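You operate a simulated robot arm through the tools that you are given. There is no shell and no other tool. Be economical: measure what you need, move in short steps, check, and stop when the job is done.

You run a simulated robot arm. Do the job below in one go: nothing can be reset, and whatever is moved stays where it is left.

TASK
Wind the music box and let it play to the end.
Fine: wind it to its stop, free the clasp, lift the lid; afterwards shut the lid and the clasp.

The check looks at the end state, three seconds after you hand in, the way a careful person would. Anything else that was tipped, shoved, dropped, spilled or broken makes it a failure. A push-on lid holds only when it is set on centred and level and pressed home; a screw cap is set on level and turned clockwise until tight.

THE ROBOT
A 7-joint arm with a two-finger parallel gripper, fixed in place. Base frame: the origin is at the foot of the arm, x ahead of it, y to its left, z up. Lengths are in mm, angles in degrees, forces in N, time in s.
With the tool pointing down near the work surface it reaches from about 420 to 900 mm from the base axis. Its first joint turns from -115.0 to 115.0 degrees. Payload 3.91 kg.
Tool frame: the origin (TCP) lies between the finger pads and is the grasp point; the fingertips stand 30 mm ahead of it; z points along the fingers, y is the line along which they close. Largest opening 110 mm; finger width 20, thickness 10; the body of the gripper, 48 by 112 mm, starts 55 mm behind the TCP.
Orientation is that of the tool frame in the base frame, as [roll, pitch, yaw] about the fixed x, y, z axes, in that order (R = Rz(yaw) Ry(pitch) Rx(roll)). With the fingers straight down and closing along the base's y, the tool's x points along the base's -x, its y along +y and its z along -z.

THE INTERFACE
- The arm moves only by the tool nudge_tool. Its argument "moves" is a list that holds one entry, the list of rows, each a list of 6 numbers: the shift along the tool's x, y, z in cm, then the turn, a rotation vector about the tool's x, y, z in degrees. In form: [[[x, y, z, rx, ry, rz], ...]]. A call has 1 to 10 rows; each row shifts and turns the commanded pose from where the row before left it, along the tool's axes as they then stand. "claw" is the closure in counts, from 0 (fully open) to 255 (shut), set as the call begins (left out, the last holds). Each row takes 0.2 s and may step no farther than 50 mm and 8.6 degrees from the row before; otherwise, or with a gripper value out of range, the whole call is refused. A pose out of reach is approached as far as the arm can. The call stops where the force on the tool passes 50 N (or 10 N more than at its start, if that is more) or the arm is blocked; 0.2 s more then pass. Each finger travels about 153 mm/s and halts on what it meets, pressing with about 29 N; the grip force reading is that of the motor and also rises with nothing between the fingers. The clock runs only during rows and for 0.2 s after the last one: add rows that do not move to give the fingers time. It gives the time, the measured TCP pose, the force on the tool (base axes), the opening and the grip force at its end, in the units of the frame above (readings bear some noise), with the torque about the TCP (base axes, N m) and any sound that the robot's microphone picked up.
- Cameras (640 x 400 px; columns grow to the right, rows downward): "scene" is fixed at [48.8, -495.3, 1540.8]; the picture's right is [0.66, -0.75, 0.00], its down [-0.36, -0.32, -0.88] and it looks along [0.66, 0.58, -0.48] (base axes); focal length 310 px, centre (320, 200). "wrist" rides on the gripper at [72, 17, -103] in the tool frame; the picture's right is [-0.23, 0.97, 0.00], its down [-0.76, -0.18, -0.62] and it looks along [-0.61, -0.14, 0.78] (tool axes); focal length 222 px, centre (320, 200). There is no depth. A picture from a camera that has moved, and an enlarged one, comes with that camera's place and axes in the base frame and with its lens. The place of the scene camera against the robot may be out by one fixed shift of up to 25 mm in any direction.
- get_image(camera): a new picture of that camera. It takes no simulated time.
- raise_lower(by): slides the trunk up (or, below 0, down) by that many mm; the arm rides with it, the base frame stays. It gives what a move gives, with no picture.
- inspect(camera, box): a new picture of the part [left, top, right, bottom] of that camera's present view, enlarged. It takes no simulated time.
- close_job(): hands the job in; it is judged then, once.

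Work in short steps. Places have to be worked out from the pictures, the camera data and where the tool is seen: move nearer, look again, correct. Check each grasp and each placing, and mend what went wrong. You have 120 turns and 64 pictures in all, those below and enlarged ones among them. Open the gripper and draw the arm clear of the work before you hand the job in, unless the task says otherwise; then end with one line.

The tools are called as a command line: name --argument value ..., lists and objects as JSON in quotes. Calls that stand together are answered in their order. nudge_tool: Moves the arm, as the interface text tells. Its arguments: {"type":"object","properties":{"moves":{"type":"array","items":{"type":"array","items":{"type":"array","items":{"type":"number"}}}},"claw":{"type":"number"}},"required":["moves"]} The other tools are called the same way: raise_lower (by) slides the trunk up or down; get_image (camera) takes a picture; inspect (camera, box) takes an enlarged picture of a part of a camera's view; close_job () hands the job in.

At the start:

```text
t: 0.0
tool_pos: [645.7, -168.4, 1181.6]
ee_rot: [180.0, 0.0, -180.0]
contact_force: [-0.2, 0.6, 0.0]
torque: [0.0, -0.04, -0.03]
width: 110.2
grasp_force: 0.1
trunk travel left (down, up): [-800.0, 190.0]
```

scene: 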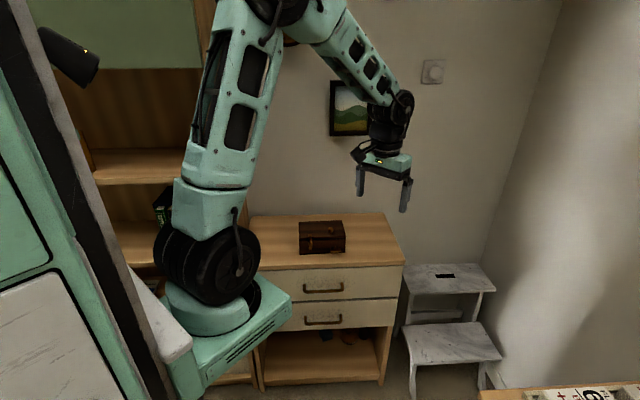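
wrist: 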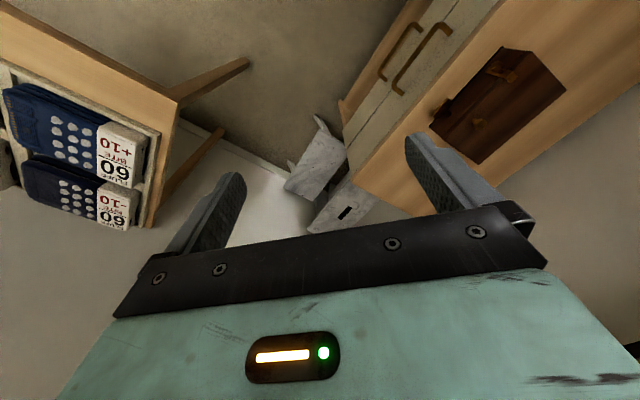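

The brown box on the dresser seems to be the music box. I take enlarged views of it from both cameras.

inspect --camera "scene" --box '[240, 190, 420, 300]'

inspect --camera "wrist" --box '[400, 20, 600, 180]'

```text
3.56 times, centred on (330, 245) of scene
camera zoom: at [48.8, -495.3, 1540.8], right [0.66, -0.75, 0.0], down [-0.36, -0.32, -0.88], along [0.66, 0.58, -0.48], focal length 1103 px, centre (284, 40)
```

zoom: 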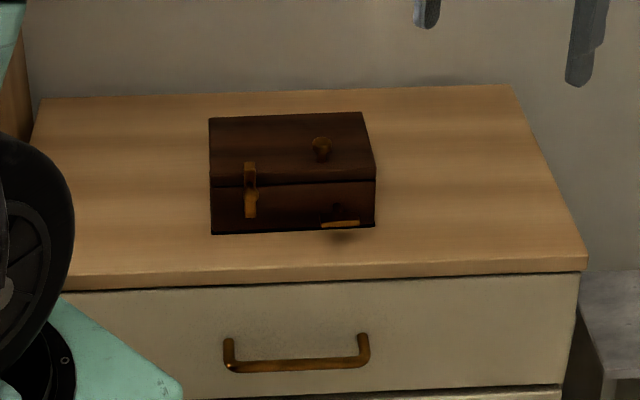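

```text
2.50 times, centred on (500, 100) of wrist
camera zoom: at [572.5, -151.9, 1286.9], right [0.23, 0.97, 0.0], down [0.76, -0.18, 0.62], along [0.61, -0.14, -0.78], focal length 555 px, centre (-130, 450)
```

zoom: 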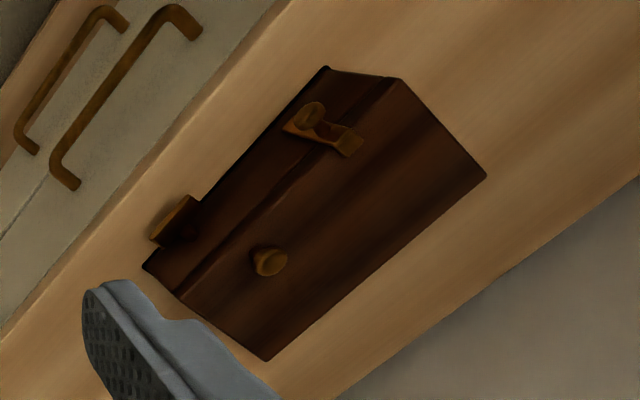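

From both views, the box front centre is near (721, 84, ~845) and the lid knob near (783, 99, 890). The front faces roughly (-0.75, -0.66). I move over, yawed about 41°, to see the front close up.

nudge_tool --moves '[[[0.1, 3.5, 3.3, 0, 0, 0], [0.1, 3.5, 3.3, 0, 0, 0], [0.1, 3.5, 3.3, 0, 0, 0], [0.1, 3.5, 3.3, 0, 0, 0], [0.1, 3.5, 3.3, 0, 0, 0], [0, 0, 0, 0, 0, -8.2], [0, 0, 0, 0, 0, -8.2], [0, 0, 0, 0, 0, -8.2], [0, 0, 0, 0, 0, -8.2], [0, 0, 0, 0, 0, -8.2]]]'

get_image --camera "wrist"

```text
t: 2.2
tool_pos: [639.8, 6.5, 1019.0]
ee_rot: [180.0, 0.0, -138.9]
contact_force: [0.1, -0.8, -0.2]
torque: [0.0, -0.01, 0.03]
width: 109.9
grasp_force: 0.0
trunk travel left (down, up): [-800.0, 190.0]
```

```text
59 pictures are left
camera wrist: at [574.6, -28.3, 1122.1], right [-0.47, 0.88, 0.0], down [0.69, 0.37, 0.62], along [0.55, 0.29, -0.78], focal length 222 px, centre (320, 200)
```

wrist: 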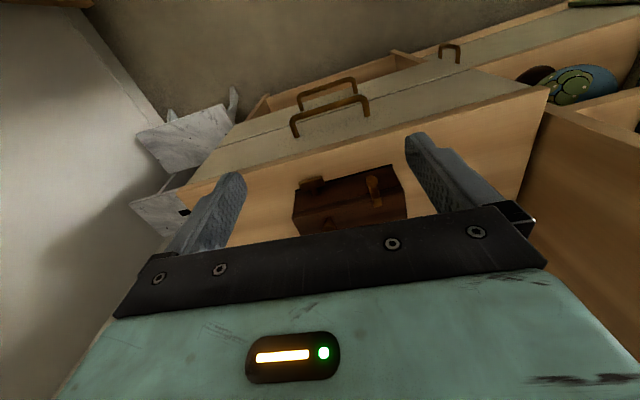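

The box shows between the fingers, upside down as the camera is mounted. I enlarge it.

inspect --camera "wrist" --box '[280, 150, 420, 240]'

```text
4.44 times, centred on (350, 195) of wrist
camera zoom: at [574.6, -28.3, 1122.1], right [-0.47, 0.88, 0.0], down [0.69, 0.37, 0.62], along [0.55, 0.29, -0.78], focal length 987 px, centre (187, 222)
```

zoom: 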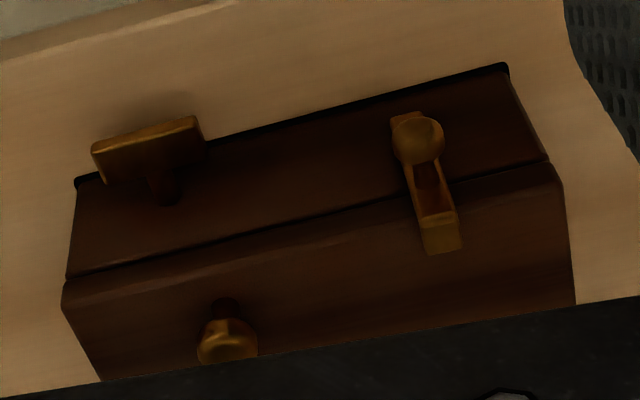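

Triangulating between the two wrist poses:
- Key handle: about (760, 54, 826).
- Lid knob top: (780, 96, 888).
- Front face: inward normal about (0.73, 0.69), table about z 797.

The key needs a horizontal tool, so I pitch the gripper up in place.

nudge_tool --moves '[[[0, 0, 0, 0, 0, -2.3], [0, 0, 0, 0, -8.5, 0], [0, 0, 0, 0, -8.5, 0], [0, 0, 0, 0, -8.5, 0], [0, 0, 0, 0, -8.5, 0], [0, 0, 0, 0, -8.5, 0], [0, 0, 0, 0, -8.5, 0], [0, 0, 0, 0, -8.5, 0], [0, 0, 0, 0, -8.5, 0]]]' --claw 200

get_image --camera "scene"

get_image --camera "wrist"

```text
t: 4.2
tool_pos: [639.4, 6.5, 1019.0]
ee_rot: [180.0, 68.1, -136.8]
contact_force: [-1.2, 0.4, 0.5]
torque: [-0.04, -0.01, -0.03]
width: 23.6
grasp_force: 0.0
trunk travel left (down, up): [-800.0, 190.0]
```

```text
57 pictures are left
```

scene: 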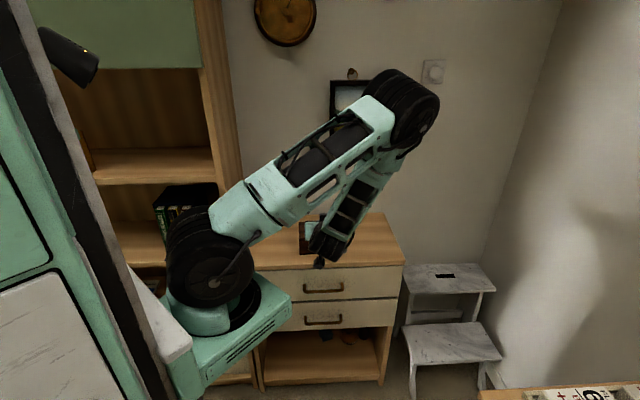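

```text
56 pictures are left
camera wrist: at [538.3, -65.4, 990.3], right [-0.61, 0.77, 0.21], down [-0.09, -0.33, 0.94], along [0.79, 0.55, 0.27], focal length 222 px, centre (320, 200)
```

wrist: 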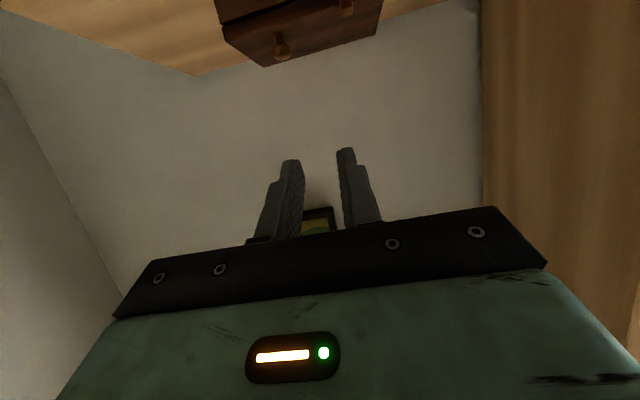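

Reach is fine this way. I finish the pitch to horizontal and start the roll so the fingers will straddle the flat key.

nudge_tool --moves '[[[0, 0, 0, 0, -7.3, 0], [0, 0, 0, 0, -7.3, 0], [0, 0, 0, 0, -7.3, 0], [0, 0, 0, 0, 0, -8.5], [0, 0, 0, 0, 0, -8.5], [0, 0, 0, 0, 0, -8.5], [0, 0, 0, 0, 0, -8.5], [0, 0, 0, 0, 0, -8.5], [0, 0, 0, 0, 0, -8.5], [0, 0, 0, 0, 0, -8.5]]]'

nudge_tool --moves '[[[0, 0, 0, 0, 0, -8.5], [0, 0, 0, 0, 0, -8.5], [0, 0, 0, 0, 0, -8.5], [0, 0, 0, 0, 0, -5]]]'

```text
t: 6.4
tool_pos: [640.3, 5.4, 1018.1]
ee_rot: [-90.2, 30.4, -46.8]
contact_force: [-0.5, -0.7, 0.3]
torque: [0.04, 0.01, 0.03]
width: 23.7
grasp_force: 0.1
trunk travel left (down, up): [-800.0, 190.0]
```

```text
t: 7.4
tool_pos: [640.3, 6.5, 1019.4]
ee_rot: [-90.2, -0.1, -46.8]
contact_force: [0.1, 0.8, 0.1]
torque: [-0.04, 0.0, 0.01]
width: 24.1
grasp_force: 0.0
trunk travel left (down, up): [-800.0, 190.0]
```

Now the tool is horizontal: x along the box front toward the key end, y down, z into the face. I slide 47 mm toward the key end, lower the trunk to near key height, and look.

nudge_tool --moves '[[[2.37, 0, 0, 0, 0, 0], [2.37, 0, 0, 0, 0, 0]]]'

raise_lower --by -180

get_image --camera "wrist"

inspect --camera "scene" --box '[240, 160, 440, 300]'

```text
t: 8.0
tool_pos: [673.5, -27.5, 1018.2]
ee_rot: [-90.1, -0.1, -46.7]
contact_force: [-0.3, 0.3, 0.9]
torque: [-0.02, 0.02, -0.01]
width: 23.9
grasp_force: 0.0
trunk travel left (down, up): [-800.0, 190.0]
```

```text
t: 10.0
tool_pos: [673.5, -27.5, 839.0]
ee_rot: [-90.1, 0.0, -46.7]
contact_force: [-0.6, 0.3, -0.3]
torque: [0.01, 0.01, -0.01]
width: 23.9
grasp_force: 0.1
trunk travel left (down, up): [-620.0, 370.0]
```

```text
55 pictures are left
camera wrist: at [647.6, -151.8, 822.0], right [-0.16, 0.16, -0.97], down [-0.98, 0.13, 0.18], along [0.15, 0.98, 0.14], focal length 222 px, centre (320, 200)
```

wrist: 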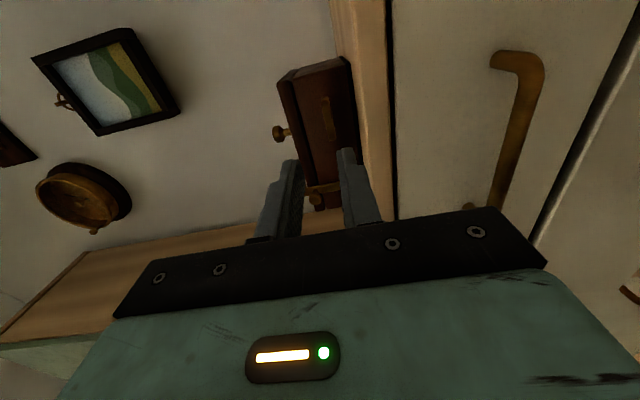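

```text
2.86 times, centred on (340, 230) of scene
camera zoom: at [48.8, -495.3, 1540.8], right [0.66, -0.75, 0.0], down [-0.36, -0.32, -0.88], along [0.66, 0.58, -0.48], focal length 887 px, centre (263, 114)
```

zoom: 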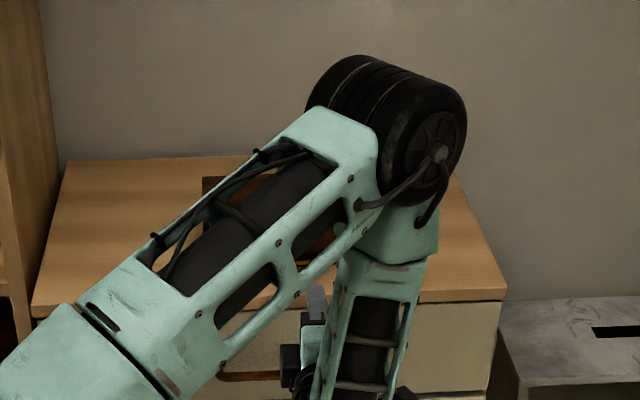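

The key shows between the fingers; I enlarge this view.

inspect --camera "wrist" --box '[250, 50, 410, 240]'

```text
2.11 times, centred on (330, 145) of wrist
camera zoom: at [647.6, -151.8, 822.0], right [-0.16, 0.16, -0.97], down [-0.98, 0.13, 0.18], along [0.15, 0.98, 0.14], focal length 468 px, centre (299, 316)
```

zoom: 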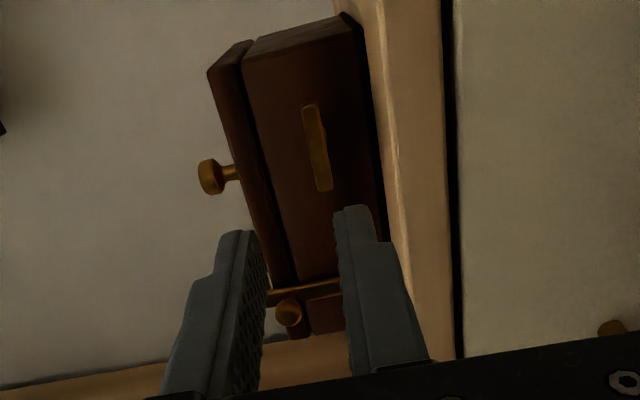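

The key ray gives it at about (758, 54, 829), well aligned. I lower 10 mm, advance 75 mm and check.

nudge_tool --moves '[[[0, 1.0, 0, 0, 0, 0], [0, 0, 2.5, 0, 0, 0], [0, 0, 2.5, 0, 0, 0], [0, 0, 2.5, 0, 0, 0]]]'

inspect --camera "wrist" --box '[240, 80, 400, 240]'

```text
t: 11.0
tool_pos: [727.6, 21.5, 827.9]
ee_rot: [-90.1, 0.0, -46.8]
contact_force: [0.4, 0.1, -0.3]
torque: [0.03, 0.03, 0.0]
width: 24.0
grasp_force: 0.0
trunk travel left (down, up): [-620.0, 370.0]
```

```text
2.50 times, centred on (320, 160) of wrist
camera zoom: at [701.7, -102.4, 812.1], right [-0.16, 0.16, -0.97], down [-0.98, 0.13, 0.18], along [0.15, 0.98, 0.14], focal length 555 px, centre (320, 300)
```

zoom: 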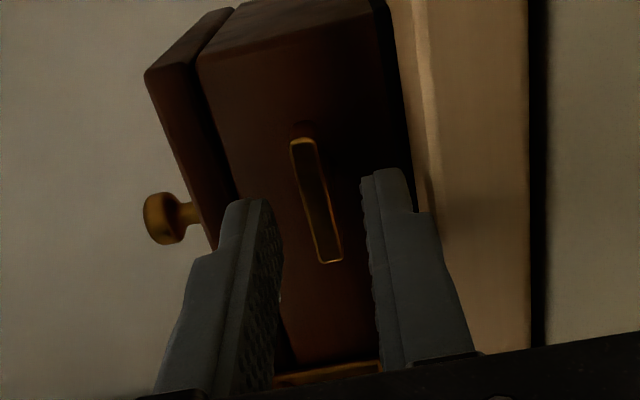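

Key plate is at about (754, 50, 830), roughly 40 mm ahead of the TCP. I advance so the fingers straddle it.

nudge_tool --moves '[[[-0.15, -0.15, 1.3, 0, 0, 0], [0, 0, 1.3, 0, 0, 0]]]'

inspect --camera "wrist" --box '[240, 80, 400, 240]'

```text
t: 11.6
tool_pos: [745.8, 42.3, 829.9]
ee_rot: [-90.0, -0.2, -46.8]
contact_force: [-0.5, -0.5, 0.4]
torque: [0.03, -0.02, 0.04]
width: 23.8
grasp_force: 0.1
trunk travel left (down, up): [-620.0, 370.0]
```

```text
2.50 times, centred on (320, 160) of wrist
camera zoom: at [719.8, -81.5, 813.2], right [-0.16, 0.16, -0.97], down [-0.98, 0.13, 0.18], along [0.15, 0.98, 0.14], focal length 555 px, centre (320, 300)
```

zoom: 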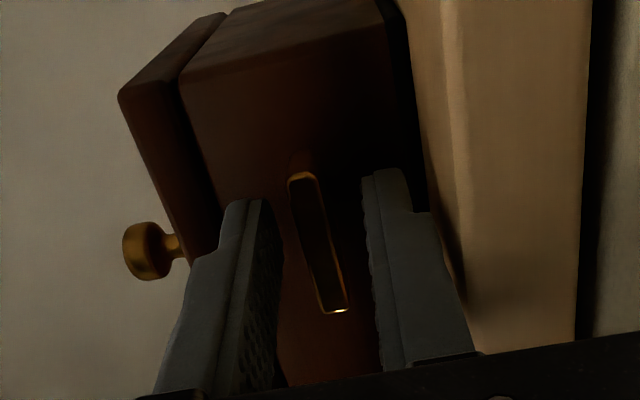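

The plate sits between the fingers. I close on it.

nudge_tool --moves '[[[0, 0, 0, 0, 0, 0], [0, 0, 0, 0, 0, 0], [0, 0, 0, 0, 0, 0]]]' --claw 255

```text
t: 12.4
tool_pos: [745.8, 43.0, 830.0]
ee_rot: [-90.1, 0.1, -46.8]
contact_force: [3.4, 1.1, 2.0]
torque: [0.11, -0.11, -0.11]
width: 9.3
grasp_force: 29.2
trunk travel left (down, up): [-620.0, 370.0]
```

Gripped at 9.3 mm. I try turning clockwise (+z of the tool) by small steps and watch the torque.

nudge_tool --moves '[[[0, 0, 0, 0, 0, 8], [0, 0, 0, 0, 0, 8]]]'

```text
t: 13.0
tool_pos: [746.6, 42.5, 829.3]
ee_rot: [-90.1, 16.2, -46.7]
contact_force: [2.6, -1.0, 1.2]
torque: [-0.12, 0.14, -0.46]
width: 9.3
grasp_force: 28.7
trunk travel left (down, up): [-620.0, 370.0]
```

nudge_tool --moves '[[[0, 0, 0, 0, 0, 8], [0, 0, 0, 0, 0, 8], [0, 0, 0, 0, 0, 8], [0, 0, 0, 0, 0, 8]]]'

get_image --camera "wrist"

```text
t: 14.0
tool_pos: [745.1, 42.4, 830.1]
ee_rot: [-90.2, 48.2, -46.8]
contact_force: [0.7, 1.7, -0.4]
torque: [-0.45, 0.45, -0.26]
width: 9.3
grasp_force: 28.9
trunk travel left (down, up): [-620.0, 370.0]
```

```text
50 pictures are left
camera wrist: at [694.6, -54.8, 764.8], right [-0.6, 0.64, -0.48], down [-0.71, -0.15, 0.69], along [0.36, 0.76, 0.54], focal length 222 px, centre (320, 200)
```

wrist: 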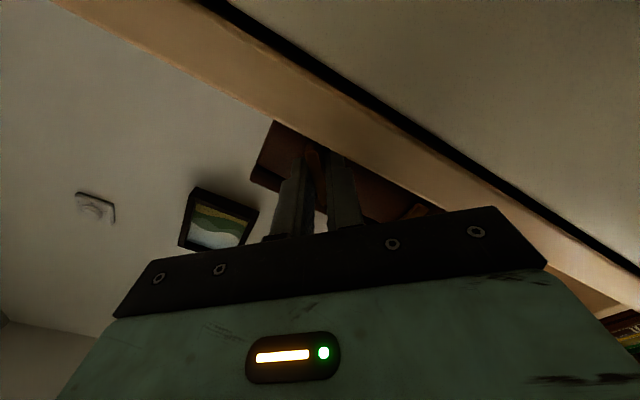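

The key turns with the gripper (width constant, low torque). I continue clockwise.

nudge_tool --moves '[[[0, 0, 0, 0, 0, 8], [0, 0, 0, 0, 0, 8], [0, 0, 0, 0, 0, 8], [0, 0, 0, 0, 0, 8], [0, 0, 0, 0, 0, 8], [0, 0, 0, 0, 0, 8], [0, 0, 0, 0, 0, 8], [0, 0, 0, 0, 0, 8]]]'

```text
t: 15.8
tool_pos: [745.1, 42.8, 829.8]
ee_rot: [90.4, 67.8, 133.7]
contact_force: [-6.5, -0.5, -0.3]
torque: [-0.28, 0.29, 0.48]
width: 9.6
grasp_force: 28.6
trunk travel left (down, up): [-620.0, 370.0]
```

nudge_tool --moves '[[[0, 0, 0, 0, 0, 8], [0, 0, 0, 0, 0, 8], [0, 0, 0, 0, 0, 8], [0, 0, 0, 0, 0, 8], [0, 0, 0, 0, 0, 8], [0, 0, 0, 0, 0, 8], [0, 0, 0, 0, 0, 8]]]'

get_image --camera "wrist"

```text
t: 17.4
tool_pos: [746.2, 43.9, 830.2]
ee_rot: [90.1, 11.8, 133.3]
contact_force: [-11.5, -0.5, 0.1]
torque: [-0.03, -0.04, 0.86]
width: 9.4
grasp_force: 29.5
trunk travel left (down, up): [-620.0, 370.0]
```

```text
49 pictures are left
camera wrist: at [619.3, 26.1, 832.0], right [0.02, -0.02, 1.0], down [0.08, -1.0, -0.02], along [1.0, 0.08, -0.02], focal length 222 px, centre (320, 200)
```

wrist: 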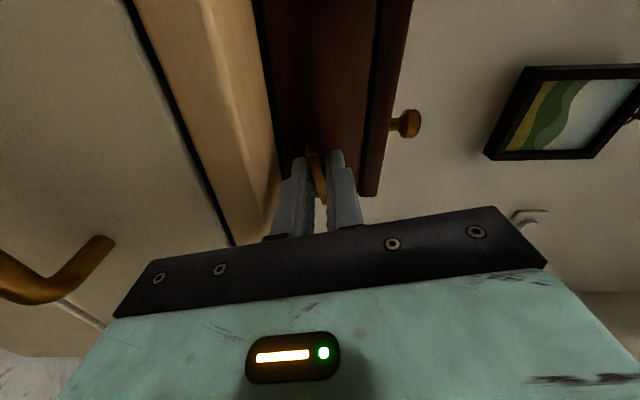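

Turned about 170° with no stop yet. I continue as far as the wrist goes, with a small shift to relieve the side force.

nudge_tool --moves '[[[0.1, 0, -0.1, 0, 0, 8], [0, 0, 0, 0, 0, 8], [0, 0, 0, 0, 0, 8], [0, 0, 0, 0, 0, 8]]]'

```text
t: 18.4
tool_pos: [746.4, 41.0, 830.2]
ee_rot: [90.0, -20.1, 133.0]
contact_force: [5.8, 5.0, -0.1]
torque: [-0.63, -0.64, -0.35]
width: 14.9
grasp_force: 29.2
trunk travel left (down, up): [-620.0, 370.0]
```

The width rose to 14.9 mm with a resisting torque near 0.9 N·m, so the key may have met its stop. I look.

inspect --camera "wrist" --box '[240, 80, 400, 240]'

```text
2.50 times, centred on (320, 160) of wrist
camera zoom: at [627.9, 16.6, 870.9], right [0.37, -0.4, 0.84], down [-0.01, -0.9, -0.43], along [0.93, 0.15, -0.34], focal length 555 px, centre (320, 300)
```

zoom: 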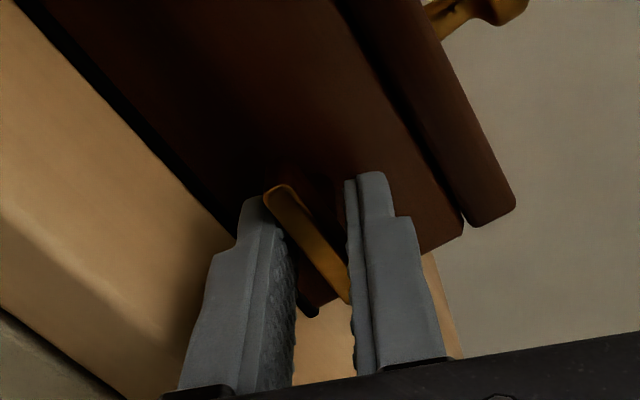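

The plate lies parallel to the box's bottom edge, which is exactly 180° from the start, while the fingers have gone about 20° further. I turn the gripper back to match and read the torque again.

nudge_tool --moves '[[[0, 0, 0, 0, 0, -7], [0, 0, 0, 0, 0, -7], [0, 0, 0, 0, 0, -6]]]'

nudge_tool --moves '[[[0, 0, 0, 0, 0, 7], [0, 0, 0, 0, 0, 0]]]'

```text
t: 19.2
tool_pos: [744.8, 42.3, 830.1]
ee_rot: [90.1, 0.0, 133.2]
contact_force: [11.4, 5.9, 1.6]
torque: [0.08, -0.11, -0.3]
width: 9.7
grasp_force: 28.9
trunk travel left (down, up): [-620.0, 370.0]
```

```text
t: 19.8
tool_pos: [743.7, 42.9, 830.3]
ee_rot: [90.0, -7.0, 133.3]
contact_force: [15.1, 9.4, 4.6]
torque: [-0.35, -0.45, -0.16]
width: 10.1
grasp_force: 28.8
trunk travel left (down, up): [-620.0, 370.0]
```

Again blocked at 180°, so the stop is reached. I realign, open a little, and see that the key stays.

nudge_tool --moves '[[[0, 0, 0, 0, 0, -7], [0, 0, 0, 0, 0, 0]]]'

nudge_tool --moves '[[[0, 0, 0, 0, 0, 0], [0, 0, -2, 0, 0, 0], [0, 0, -3, 0, 0, 0], [0, 0, -3, 0, 0, 0]]]' --claw 200

get_image --camera "wrist"

```text
t: 20.4
tool_pos: [744.8, 42.3, 830.2]
ee_rot: [90.0, 0.1, 133.2]
contact_force: [11.8, 7.2, 6.8]
torque: [0.25, -0.23, -0.24]
width: 9.7
grasp_force: 28.7
trunk travel left (down, up): [-620.0, 370.0]
```

```text
t: 21.4
tool_pos: [686.2, -13.6, 829.7]
ee_rot: [90.1, 0.0, 133.3]
contact_force: [-0.6, 0.5, -0.2]
torque: [0.0, -0.04, -0.02]
width: 24.0
grasp_force: 0.0
trunk travel left (down, up): [-620.0, 370.0]
```

```text
47 pictures are left
camera wrist: at [561.5, -33.0, 846.8], right [0.16, -0.16, 0.97], down [0.07, -0.98, -0.18], along [0.99, 0.09, -0.14], focal length 222 px, centre (320, 200)
```

wrist: 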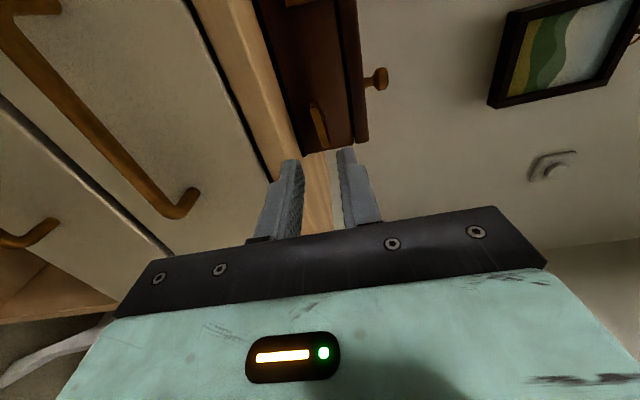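

The key stays put. Now the clasp, roughly at (691, 113, 866); I slide along the front to it at a safe standoff and look.

nudge_tool --moves '[[[0, 1.5, -2, 0, 0, 0], [4.0, 0.8, 0, 0, 0, 0], [4.0, 0.8, 0, 0, 0, 0]]]'

inspect --camera "wrist" --box '[240, 0, 440, 180]'

```text
t: 22.2
tool_pos: [616.4, 31.7, 860.4]
ee_rot: [90.1, 0.0, 133.2]
contact_force: [0.2, 0.5, -0.7]
torque: [0.01, 0.01, -0.01]
width: 23.6
grasp_force: 0.1
trunk travel left (down, up): [-620.0, 370.0]
```

```text
2.22 times, centred on (340, 90) of wrist
camera zoom: at [491.9, 14.2, 877.2], right [0.16, -0.16, 0.97], down [0.07, -0.98, -0.18], along [0.99, 0.09, -0.14], focal length 494 px, centre (276, 444)
```

zoom: 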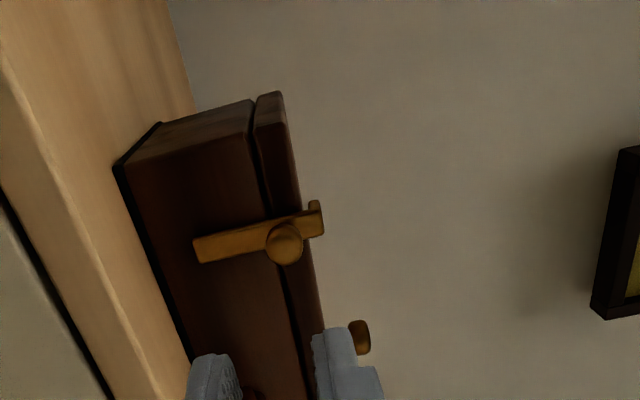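

I zoom tightly on the clasp to understand its mechanism.

inspect --camera "wrist" --box '[315, 70, 395, 130]'

inspect --camera "scene" --box '[290, 210, 360, 260]'

```text
6.67 times, centred on (355, 100) of wrist
camera zoom: at [491.9, 14.2, 877.2], right [0.16, -0.16, 0.97], down [0.07, -0.98, -0.18], along [0.99, 0.09, -0.14], focal length 1481 px, centre (87, 867)
```

zoom: 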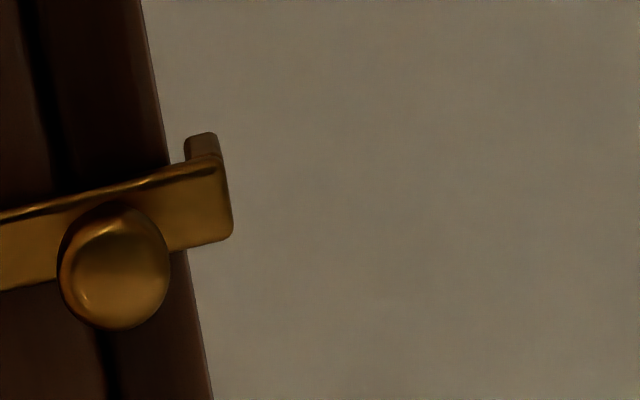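

```text
8.00 times, centred on (325, 235) of scene
camera zoom: at [48.8, -495.3, 1540.8], right [0.66, -0.75, 0.0], down [-0.36, -0.32, -0.88], along [0.66, 0.58, -0.48], focal length 2482 px, centre (280, -80)
```

zoom: 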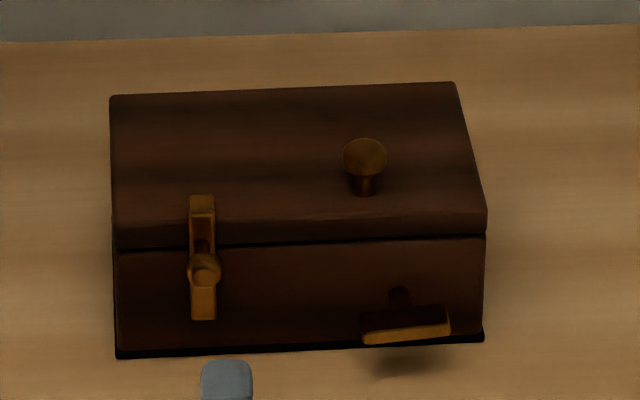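

The clasp is a bar with a lip over the lid, and its knob is at about (689, 113, 867). It most likely pivots at its lower end, so pulling the knob out and down should free it. I roll so the fingers close along the front edge, letting the knob swivel in the grip, and align with it.

nudge_tool --moves '[[[0, 0, 0, 0, 0, -8.6], [0, 0, 0, 0, 0, -8.6], [0, 0, 0, 0, 0, -8.6], [0, 0, 0, 0, 0, -8.6], [0, 0, 0, 0, 0, -8.6], [0, 0, 0, 0, 0, -8.6], [0, 0, 0, 0, 0, -8.6], [0, 0, 0, 0, 0, -8.6], [0, 0, 0, 0, 0, -8.6], [0, 0, 0, 0, 0, -8.6]]]' --claw 175

nudge_tool --moves '[[[0, 0, 0, 0, 0, -4], [-0.6, 0.9, 0, 0, 0, 0], [0, 0, 3.5, 0, 0, 0], [0, 0, 3, 0, 0, 0]]]'

inspect --camera "wrist" --box '[220, 80, 420, 240]'

```text
t: 24.4
tool_pos: [616.8, 32.1, 860.8]
ee_rot: [91.5, 86.1, 134.8]
contact_force: [0.8, -0.2, 0.5]
torque: [-0.01, -0.03, 0.01]
width: 34.5
grasp_force: 0.1
trunk travel left (down, up): [-620.0, 370.0]
```

```text
t: 25.4
tool_pos: [659.7, 83.0, 866.1]
ee_rot: [167.8, 89.9, -148.9]
contact_force: [0.7, 0.5, 0.0]
torque: [0.02, 0.01, -0.04]
width: 34.6
grasp_force: 0.1
trunk travel left (down, up): [-620.0, 370.0]
```

```text
2.50 times, centred on (320, 160) of wrist
camera zoom: at [572.3, 23.9, 794.6], right [-0.67, 0.71, 0.23], down [-0.33, -0.56, 0.76], along [0.67, 0.43, 0.61], focal length 555 px, centre (320, 300)
```

zoom: 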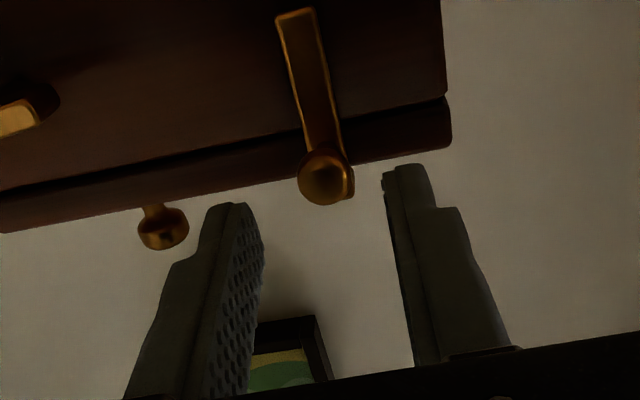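

The knob is confirmed at (689.5, 113, 866), 42 mm ahead. I advance 31 mm to straddle it and close.

nudge_tool --moves '[[[0, 0.14, 1.6, 0, 0, 0], [0, 0, 1.5, 0, 0, 0]]]'

nudge_tool --moves '[[[0, 0, 0, 0, 0, 0], [0, 0, 0, 0, 0, 0], [0, 0, 0, 0, 0, 0]]]' --claw 255

inspect --camera "wrist" --box '[220, 80, 420, 240]'

```text
t: 26.0
tool_pos: [678.9, 106.1, 867.7]
ee_rot: [168.1, 89.8, -148.7]
contact_force: [0.3, 1.1, 0.4]
torque: [0.04, 0.05, 0.02]
width: 34.5
grasp_force: 0.1
trunk travel left (down, up): [-620.0, 370.0]
```

```text
t: 26.8
tool_pos: [681.5, 105.5, 867.7]
ee_rot: [-174.6, 89.9, -131.5]
contact_force: [6.7, -1.3, 0.6]
torque: [0.1, -0.11, -0.09]
width: 14.8
grasp_force: 28.6
trunk travel left (down, up): [-620.0, 370.0]
```

```text
2.50 times, centred on (320, 160) of wrist
camera zoom: at [593.5, 46.5, 795.2], right [-0.67, 0.71, 0.23], down [-0.33, -0.56, 0.76], along [0.67, 0.43, 0.61], focal length 555 px, centre (320, 300)
```

zoom: 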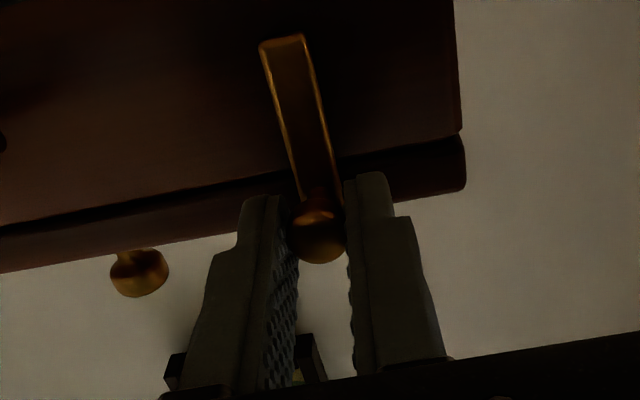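

Knob gripped (14.8 mm). I pull outward a few millimetres and feel the force.

nudge_tool --moves '[[[0, 0, -0.2, 0, 0, 0], [0, 0, -0.2, 0, 0, 0], [0, 0, 0, 0, 0, 0]]]'

```text
t: 27.6
tool_pos: [676.6, 102.9, 866.8]
ee_rot: [-173.7, 90.0, -130.5]
contact_force: [12.7, 5.8, 0.2]
torque: [0.35, -0.37, -0.12]
width: 14.9
grasp_force: 28.5
trunk travel left (down, up): [-620.0, 370.0]
```

It gives with about 13 N. I continue out and slightly down along the arc.

nudge_tool --moves '[[[0.1, 0, -0.3, 0, 0, 0], [0.15, 0, -0.3, 0, 0, 0], [0, 0, 0, 0, 0, 0]]]'

inspect --camera "wrist" --box '[220, 80, 420, 240]'

```text
t: 28.4
tool_pos: [671.9, 100.0, 864.8]
ee_rot: [-16.3, 89.9, 26.9]
contact_force: [11.8, 3.9, 11.2]
torque: [0.6, -0.64, -0.11]
width: 14.8
grasp_force: 28.8
trunk travel left (down, up): [-620.0, 370.0]
```

```text
2.50 times, centred on (320, 160) of wrist
camera zoom: at [586.0, 40.3, 792.9], right [-0.67, 0.71, 0.23], down [-0.33, -0.56, 0.76], along [0.67, 0.43, 0.61], focal length 555 px, centre (320, 300)
```

zoom: 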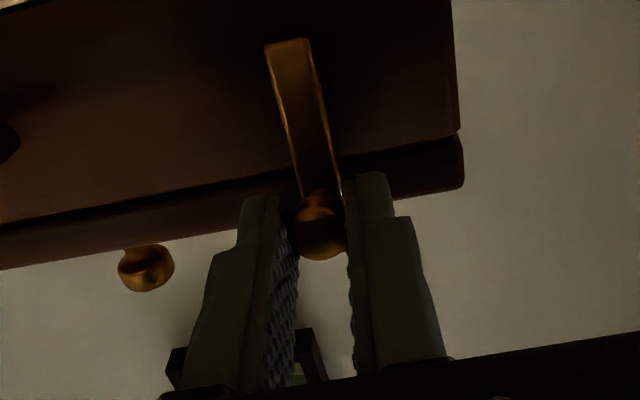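

The box looks nearly unchanged in the hand view, so I may be dragging it. I compare its place in the scene view.

inspect --camera "scene" --box '[290, 210, 360, 260]'

```text
8.00 times, centred on (325, 235) of scene
camera zoom: at [48.8, -495.3, 1540.8], right [0.66, -0.75, 0.0], down [-0.36, -0.32, -0.88], along [0.66, 0.58, -0.48], focal length 2482 px, centre (280, -80)
```

zoom: 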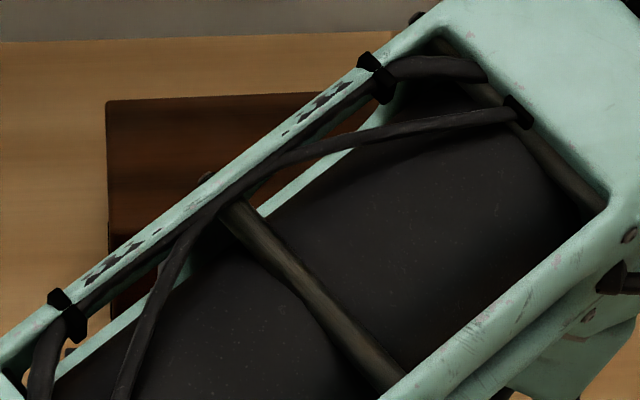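

The scene shows the box dragged about 4 mm toward me. The reading also shows a 0.9 N·m torque in the opening sense: the clasp does swing on a low pivot, but my rigid grip resists the swing. I rotate the tool with it (fingers tilting up) without pulling further.

nudge_tool --moves '[[[0.1, 0, 0, 0, -5, 0], [0.1, 0, 0, 0, -5, 0], [0, 0, 0, 0, 0, 0]]]'

```text
t: 29.2
tool_pos: [670.5, 100.0, 861.4]
ee_rot: [0.1, 80.3, 43.8]
contact_force: [-8.3, -0.9, 0.0]
torque: [-0.45, 0.29, 0.17]
width: 14.9
grasp_force: 28.8
trunk travel left (down, up): [-620.0, 370.0]
```

The torque reversed, so equilibrium was near 6°. I now combine rotation with the arc motion, out and down.

nudge_tool --moves '[[[0.25, 0, -0.3, 0, -4, 0], [0.3, 0, -0.3, 0, -4, 0], [0, 0, 0, 0, 0, 0]]]'

inspect --camera "wrist" --box '[220, 80, 420, 240]'

inspect --camera "scene" --box '[290, 210, 360, 260]'

```text
t: 30.0
tool_pos: [668.1, 96.6, 855.7]
ee_rot: [-0.2, 72.2, 43.2]
contact_force: [-2.1, 0.6, -0.2]
torque: [-0.25, 0.27, 0.0]
width: 15.1
grasp_force: 28.9
trunk travel left (down, up): [-620.0, 370.0]
```

```text
2.50 times, centred on (320, 160) of wrist
camera zoom: at [601.8, 56.3, 754.6], right [-0.72, 0.66, 0.22], down [-0.48, -0.7, 0.53], along [0.5, 0.28, 0.82], focal length 555 px, centre (320, 300)
```

zoom: 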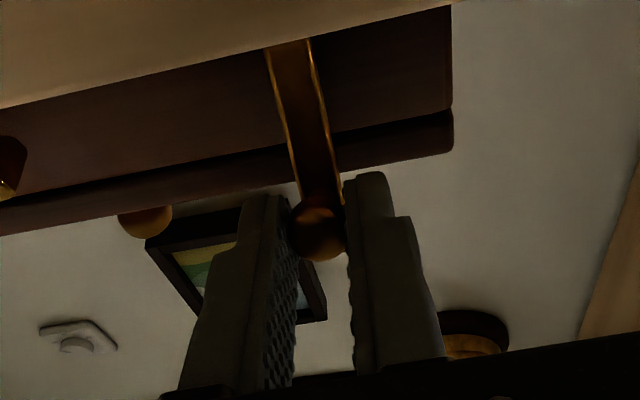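

```text
8.00 times, centred on (325, 235) of scene
camera zoom: at [48.8, -495.3, 1540.8], right [0.66, -0.75, 0.0], down [-0.36, -0.32, -0.88], along [0.66, 0.58, -0.48], focal length 2482 px, centre (280, -80)
```

zoom: 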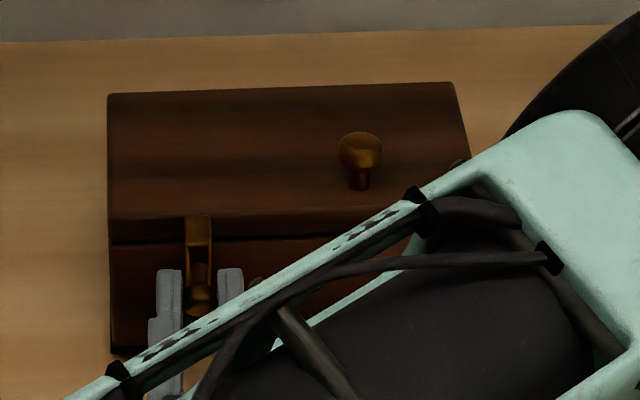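

The box sits where it was to within about 1–2 mm, and the bar is swinging out with low force. I continue the arc.

nudge_tool --moves '[[[0.3, 0, -0.22, 0, -4, 0], [0.3, 0, -0.22, 0, -4, 0], [0.3, 0, -0.2, 0, -4, 0], [0, 0, 0, 0, 0, 0]]]'

inspect --camera "scene" --box '[290, 210, 360, 260]'

```text
t: 31.0
tool_pos: [667.4, 94.1, 844.7]
ee_rot: [0.0, 59.9, 43.3]
contact_force: [-5.8, -1.1, -6.1]
torque: [-0.3, 0.29, 0.01]
width: 14.8
grasp_force: 28.8
trunk travel left (down, up): [-620.0, 370.0]
```

```text
8.00 times, centred on (325, 235) of scene
camera zoom: at [48.8, -495.3, 1540.8], right [0.66, -0.75, 0.0], down [-0.36, -0.32, -0.88], along [0.66, 0.58, -0.48], focal length 2482 px, centre (280, -80)
```

zoom: 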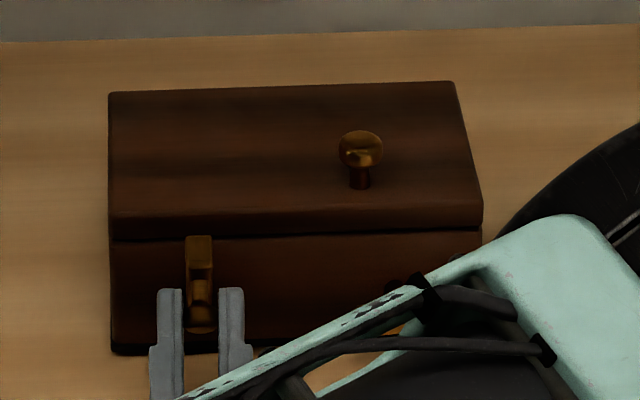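

The lip is off the lid. I swing about 14° more with more outward component, then release and see whether it stays.

nudge_tool --moves '[[[0.2, 0, -0.32, 0, -3.5, 0], [0.22, 0, -0.3, 0, -3.5, 0], [0.22, 0, -0.3, 0, -3.5, 0], [0.22, 0, -0.3, 0, -3.5, 0], [0, 0, 0, 0, 0, 0]]]'

nudge_tool --moves '[[[0, 0, 0, 0, 0, 0], [0, 0, 0, 0, 0, 0]]]' --claw 190

inspect --camera "scene" --box '[290, 210, 360, 260]'

```text
t: 31.6
tool_pos: [661.5, 89.5, 839.7]
ee_rot: [0.8, 54.4, 43.8]
contact_force: [-20.1, -17.4, 8.9]
torque: [-2.79, 2.92, 0.37]
width: 14.9
grasp_force: 28.4
trunk travel left (down, up): [-620.0, 370.0]
stopped in row 2: the force on the tool passed its limit at 64 N (the readings are from after the stop); the commanded pose is now the measured one
```

```text
t: 32.2
tool_pos: [663.1, 89.3, 840.3]
ee_rot: [0.5, 54.4, 43.7]
contact_force: [-32.0, -29.0, 9.3]
torque: [-4.12, 4.69, 0.61]
width: 28.2
grasp_force: 0.1
trunk travel left (down, up): [-620.0, 370.0]
```

```text
8.00 times, centred on (325, 235) of scene
camera zoom: at [48.8, -495.3, 1540.8], right [0.66, -0.75, 0.0], down [-0.36, -0.32, -0.88], along [0.66, 0.58, -0.48], focal length 2482 px, centre (280, -80)
```

zoom: 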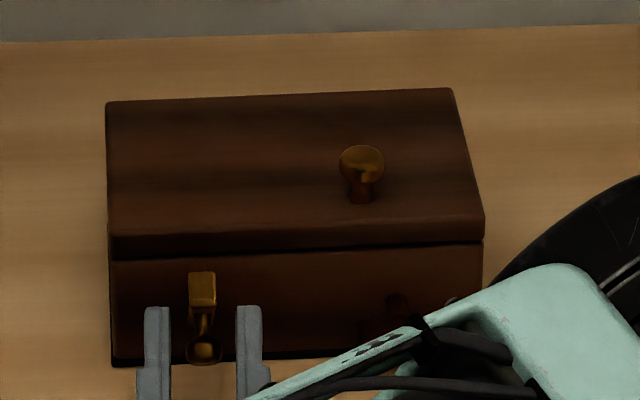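

Something on the gripper's underside (probably the camera mount) touched the dresser front. The fingers are open, so I retreat straight outward.

nudge_tool --moves '[[[-0.6, 0, -0.8, 0, 0, 0], [-0.6, 0, -0.8, 0, 0, 0], [-1.2, 0, -1.6, 0, 2, 0]]]'

get_image --camera "wrist"

inspect --camera "scene" --box '[290, 210, 360, 260]'

```text
t: 33.0
tool_pos: [636.3, 64.9, 841.0]
ee_rot: [0.6, 56.3, 43.8]
contact_force: [-0.2, -0.3, 0.0]
torque: [0.01, 0.02, 0.02]
width: 28.1
grasp_force: 0.1
trunk travel left (down, up): [-620.0, 370.0]
```

```text
35 pictures are left
camera wrist: at [590.5, 45.0, 723.4], right [-0.76, 0.62, 0.19], down [-0.56, -0.78, 0.29], along [0.33, 0.11, 0.94], focal length 222 px, centre (320, 200)
```

wrist: 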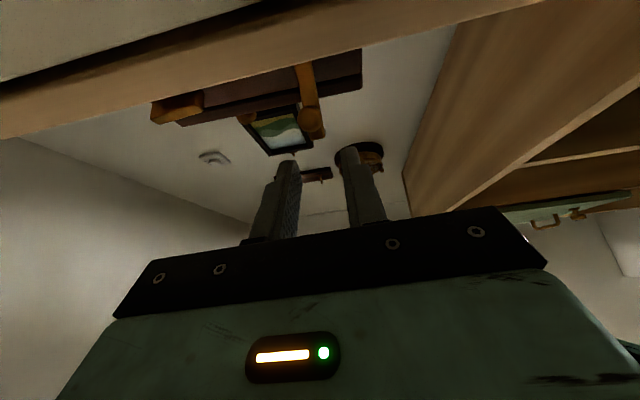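

```text
8.00 times, centred on (325, 235) of scene
camera zoom: at [48.8, -495.3, 1540.8], right [0.66, -0.75, 0.0], down [-0.36, -0.32, -0.88], along [0.66, 0.58, -0.48], focal length 2482 px, centre (280, -80)
```

zoom: 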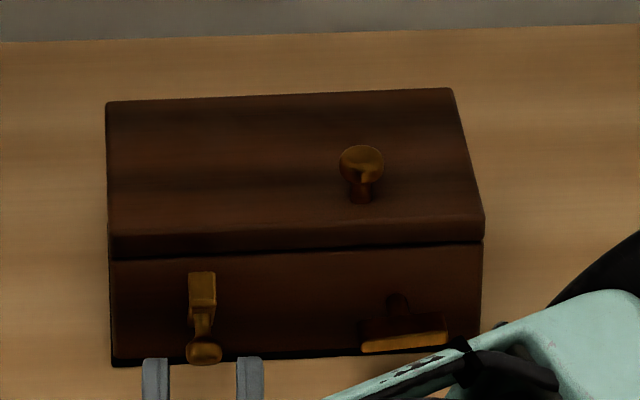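

The clasp stays open about 37° with its lip clear. I rise, level the tool to slightly downward, and prepare to grip the lid knob.

nudge_tool --moves '[[[-2.74, 0, 1.85, 0, 0, 0], [-2.74, 0, 1.85, 0, 0, 0], [-1.0, 0, 0.7, 0, 8.5, 0], [0, 0, 0, 0, 8.5, 0], [0, 0, 0, 0, 8.5, 0], [0, 0, 0, 0, 8.5, 0], [0, 0, 0, 0, 8.5, 0], [0, 0, 0, 0, 8.5, 0]]]' --claw 165

```text
t: 34.8
tool_pos: [635.9, 62.0, 918.8]
ee_rot: [178.8, 72.6, -138.0]
contact_force: [1.0, -0.1, -0.5]
torque: [0.02, -0.03, 0.05]
width: 38.9
grasp_force: 0.2
trunk travel left (down, up): [-620.0, 370.0]
```

nudge_tool --moves '[[[0, -3.6, 2, 0, 0, 0], [0, -3.6, 2, 0, 0, 0]]]'

inspect --camera "wrist" --box '[220, 60, 440, 220]'

```text
t: 35.4
tool_pos: [712.6, 36.6, 905.3]
ee_rot: [178.9, 72.7, -137.6]
contact_force: [0.0, -0.2, -0.9]
torque: [0.01, -0.01, 0.01]
width: 38.9
grasp_force: 0.0
trunk travel left (down, up): [-620.0, 370.0]
```

```text
2.50 times, centred on (330, 140) of wrist
camera zoom: at [613.7, -32.9, 866.6], right [-0.62, 0.75, 0.22], down [-0.14, -0.39, 0.91], along [0.77, 0.53, 0.35], focal length 555 px, centre (295, 350)
```

zoom: 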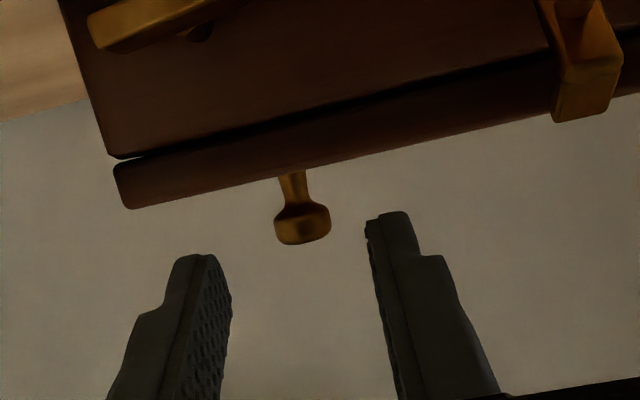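

The knob head is at about (774, 94, 893) and the lid top at about 877. I level the tool, then advance straight to the head.

nudge_tool --moves '[[[0, 0, 0, 0, -8.5, 0], [0, 0, 0, 0, -8.5, 0], [0.9, 0, 2.5, 0, 0, 0], [0, 0, 2.3, 0, 0, 0]]]'

inspect --camera "wrist" --box '[220, 60, 440, 220]'

```text
t: 36.4
tool_pos: [746.6, 70.2, 897.6]
ee_rot: [130.8, 89.6, 174.0]
contact_force: [0.6, 0.9, -0.8]
torque: [0.02, 0.01, 0.0]
width: 38.8
grasp_force: 0.1
trunk travel left (down, up): [-620.0, 370.0]
```

```text
2.50 times, centred on (330, 140) of wrist
camera zoom: at [659.5, 10.8, 825.0], right [-0.67, 0.71, 0.23], down [-0.33, -0.56, 0.76], along [0.67, 0.43, 0.6], focal length 555 px, centre (295, 350)
```

zoom: 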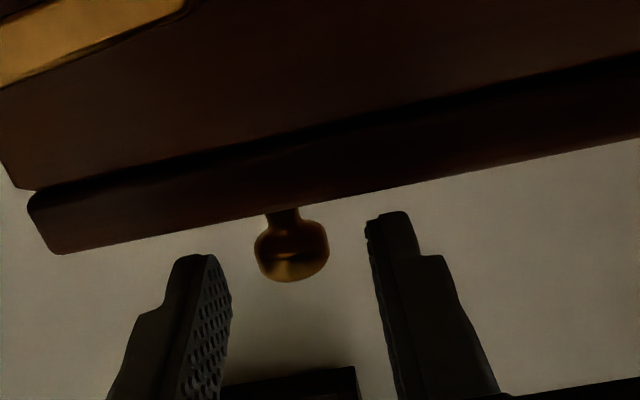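

Head refined at (770, 91, 895). I advance 23 mm, straddle it and close.

nudge_tool --moves '[[[0.1, -0.1, 1.2, 0, 0, 0], [0.1, 0, 1.1, 0, 0, 0]]]'

nudge_tool --moves '[[[0, 0, 0, 0, 0, 0], [0, 0, 0, 0, 0, 0], [0, 0, 0, 0, 0, 0]]]' --claw 255

```text
t: 37.0
tool_pos: [763.8, 83.3, 895.0]
ee_rot: [131.9, 89.5, 175.2]
contact_force: [0.8, 0.0, 0.3]
torque: [-0.02, 0.02, -0.01]
width: 38.8
grasp_force: 0.0
trunk travel left (down, up): [-620.0, 370.0]
```

```text
t: 37.8
tool_pos: [764.7, 85.1, 894.9]
ee_rot: [133.9, 89.5, 177.3]
contact_force: [-1.8, 3.1, -0.2]
torque: [-0.06, 0.06, 0.0]
width: 19.2
grasp_force: 29.1
trunk travel left (down, up): [-620.0, 370.0]
```

Gripped at 19.2 mm. I lift along the hinge arc, with the hinge about 103 mm behind and 30 mm below the TCP, starting with 12°.

nudge_tool --moves '[[[-0.72, 0, 0.21, 0, 4, 0], [-0.72, 0, 0.21, 0, 4, 0], [-0.72, 0, 0.21, 0, 4, 0], [0, 0, 0, 0, 0, 0]]]'

inspect --camera "scene" --box '[270, 190, 380, 270]'

```text
t: 38.8
tool_pos: [770.7, 89.9, 916.5]
ee_rot: [178.4, 77.6, -138.2]
contact_force: [-2.3, 8.1, 0.1]
torque: [-0.21, 0.24, 0.04]
width: 19.2
grasp_force: 29.0
trunk travel left (down, up): [-620.0, 370.0]
```

```text
5.00 times, centred on (325, 230) of scene
camera zoom: at [48.8, -495.3, 1540.8], right [0.66, -0.75, 0.0], down [-0.36, -0.32, -0.88], along [0.66, 0.58, -0.48], focal length 1552 px, centre (295, 50)
```

zoom: 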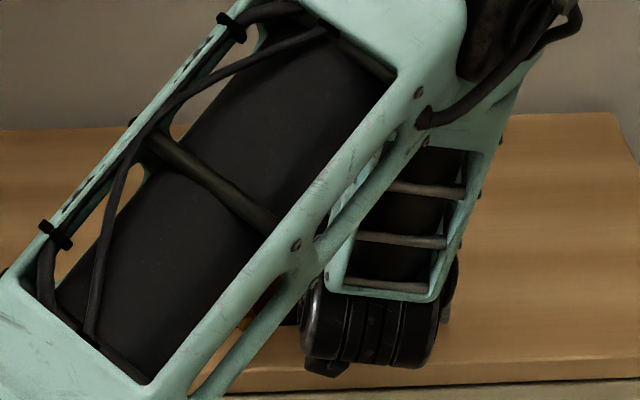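

Forces are low. A wrist view will tell if the lid is rising.

get_image --camera "wrist"

```text
30 pictures are left
camera wrist: at [673.6, 22.8, 867.7], right [-0.63, 0.74, 0.23], down [-0.2, -0.44, 0.88], along [0.75, 0.51, 0.42], focal length 222 px, centre (320, 200)
```

wrist: 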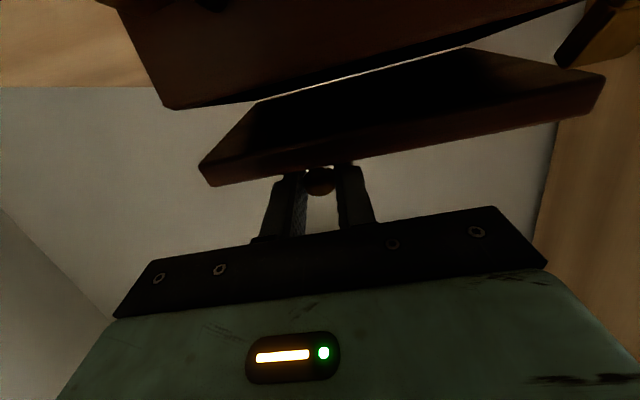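

The lid is opening. I continue the arc, watching forces and sound.

nudge_tool --moves '[[[-0.72, 0, 0.21, 0, 4, 0], [-0.72, 0, 0.21, 0, 4, 0], [-0.72, 0, 0.21, 0, 4, 0], [-0.72, 0, 0.21, 0, 4, 0], [-0.72, 0, 0.21, 0, 4, 0], [0, 0, 0, 0, 0, 0]]]'

```text
t: 40.2
tool_pos: [787.5, 105.6, 947.9]
ee_rot: [179.4, 57.6, -137.3]
contact_force: [-3.6, 7.2, 0.0]
torque: [-0.02, 0.17, -0.05]
width: 19.1
grasp_force: 29.0
trunk travel left (down, up): [-620.0, 370.0]
```

nudge_tool --moves '[[[-0.72, 0, 0.21, 0, 4, 0], [-0.72, 0, 0.21, 0, 4, 0], [-0.72, 0, 0.21, 0, 4, 0], [-0.72, 0, 0.21, 0, 4, 0], [-0.72, 0, 0.21, 0, 4, 0], [-0.72, 0, 0.21, 0, 4, 0], [0, 0, 0, 0, 0, 0], [0, 0, 0, 0, 0, 0]]]'

```text
t: 42.0
tool_pos: [814.5, 131.2, 968.7]
ee_rot: [179.7, 33.6, -136.9]
contact_force: [2.3, 4.7, -5.1]
torque: [0.27, -0.27, -0.01]
width: 19.5
grasp_force: 29.2
trunk travel left (down, up): [-620.0, 370.0]
```

Lid at about 56°, no sound yet. I continue further.

nudge_tool --moves '[[[-0.72, 0, 0.24, 0, 4, 0], [-0.72, 0, 0.24, 0, 4, 0], [-0.72, 0, 0.24, 0, 4, 0], [-0.72, 0, 0.24, 0, 4, 0], [-0.72, 0, 0.24, 0, 4, 0], [-0.72, 0, 0.24, 0, 4, 0], [0, 0, 0, 0, 0, 0], [0, 0, 0, 0, 0, 0]]]'

get_image --camera "scene"

get_image --camera "wrist"

```text
t: 43.8
tool_pos: [847.8, 162.0, 972.3]
ee_rot: [179.7, 9.6, -136.8]
contact_force: [-2.6, -1.1, -10.8]
torque: [-0.07, 0.08, 0.0]
width: 19.2
grasp_force: 29.6
trunk travel left (down, up): [-620.0, 370.0]
```

```text
29 pictures are left
```

scene: 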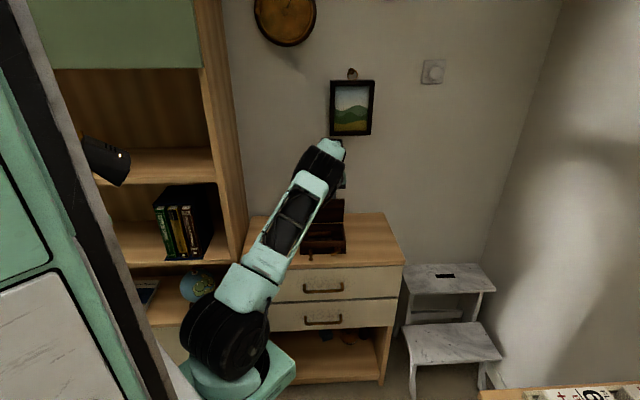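

```text
28 pictures are left
camera wrist: at [772.1, 112.4, 1063.0], right [-0.5, 0.86, 0.04], down [0.6, 0.31, 0.74], along [0.63, 0.4, -0.67], focal length 222 px, centre (320, 200)
```

wrist: 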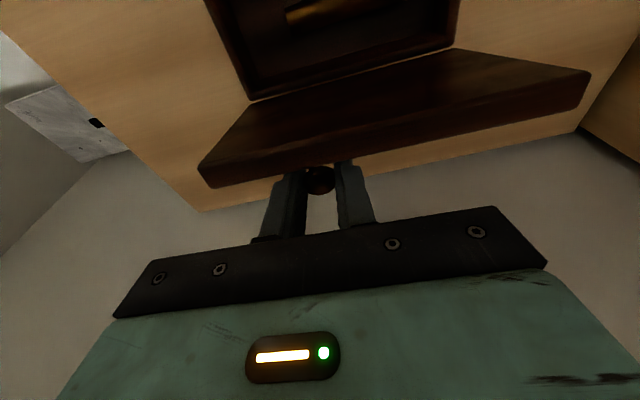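

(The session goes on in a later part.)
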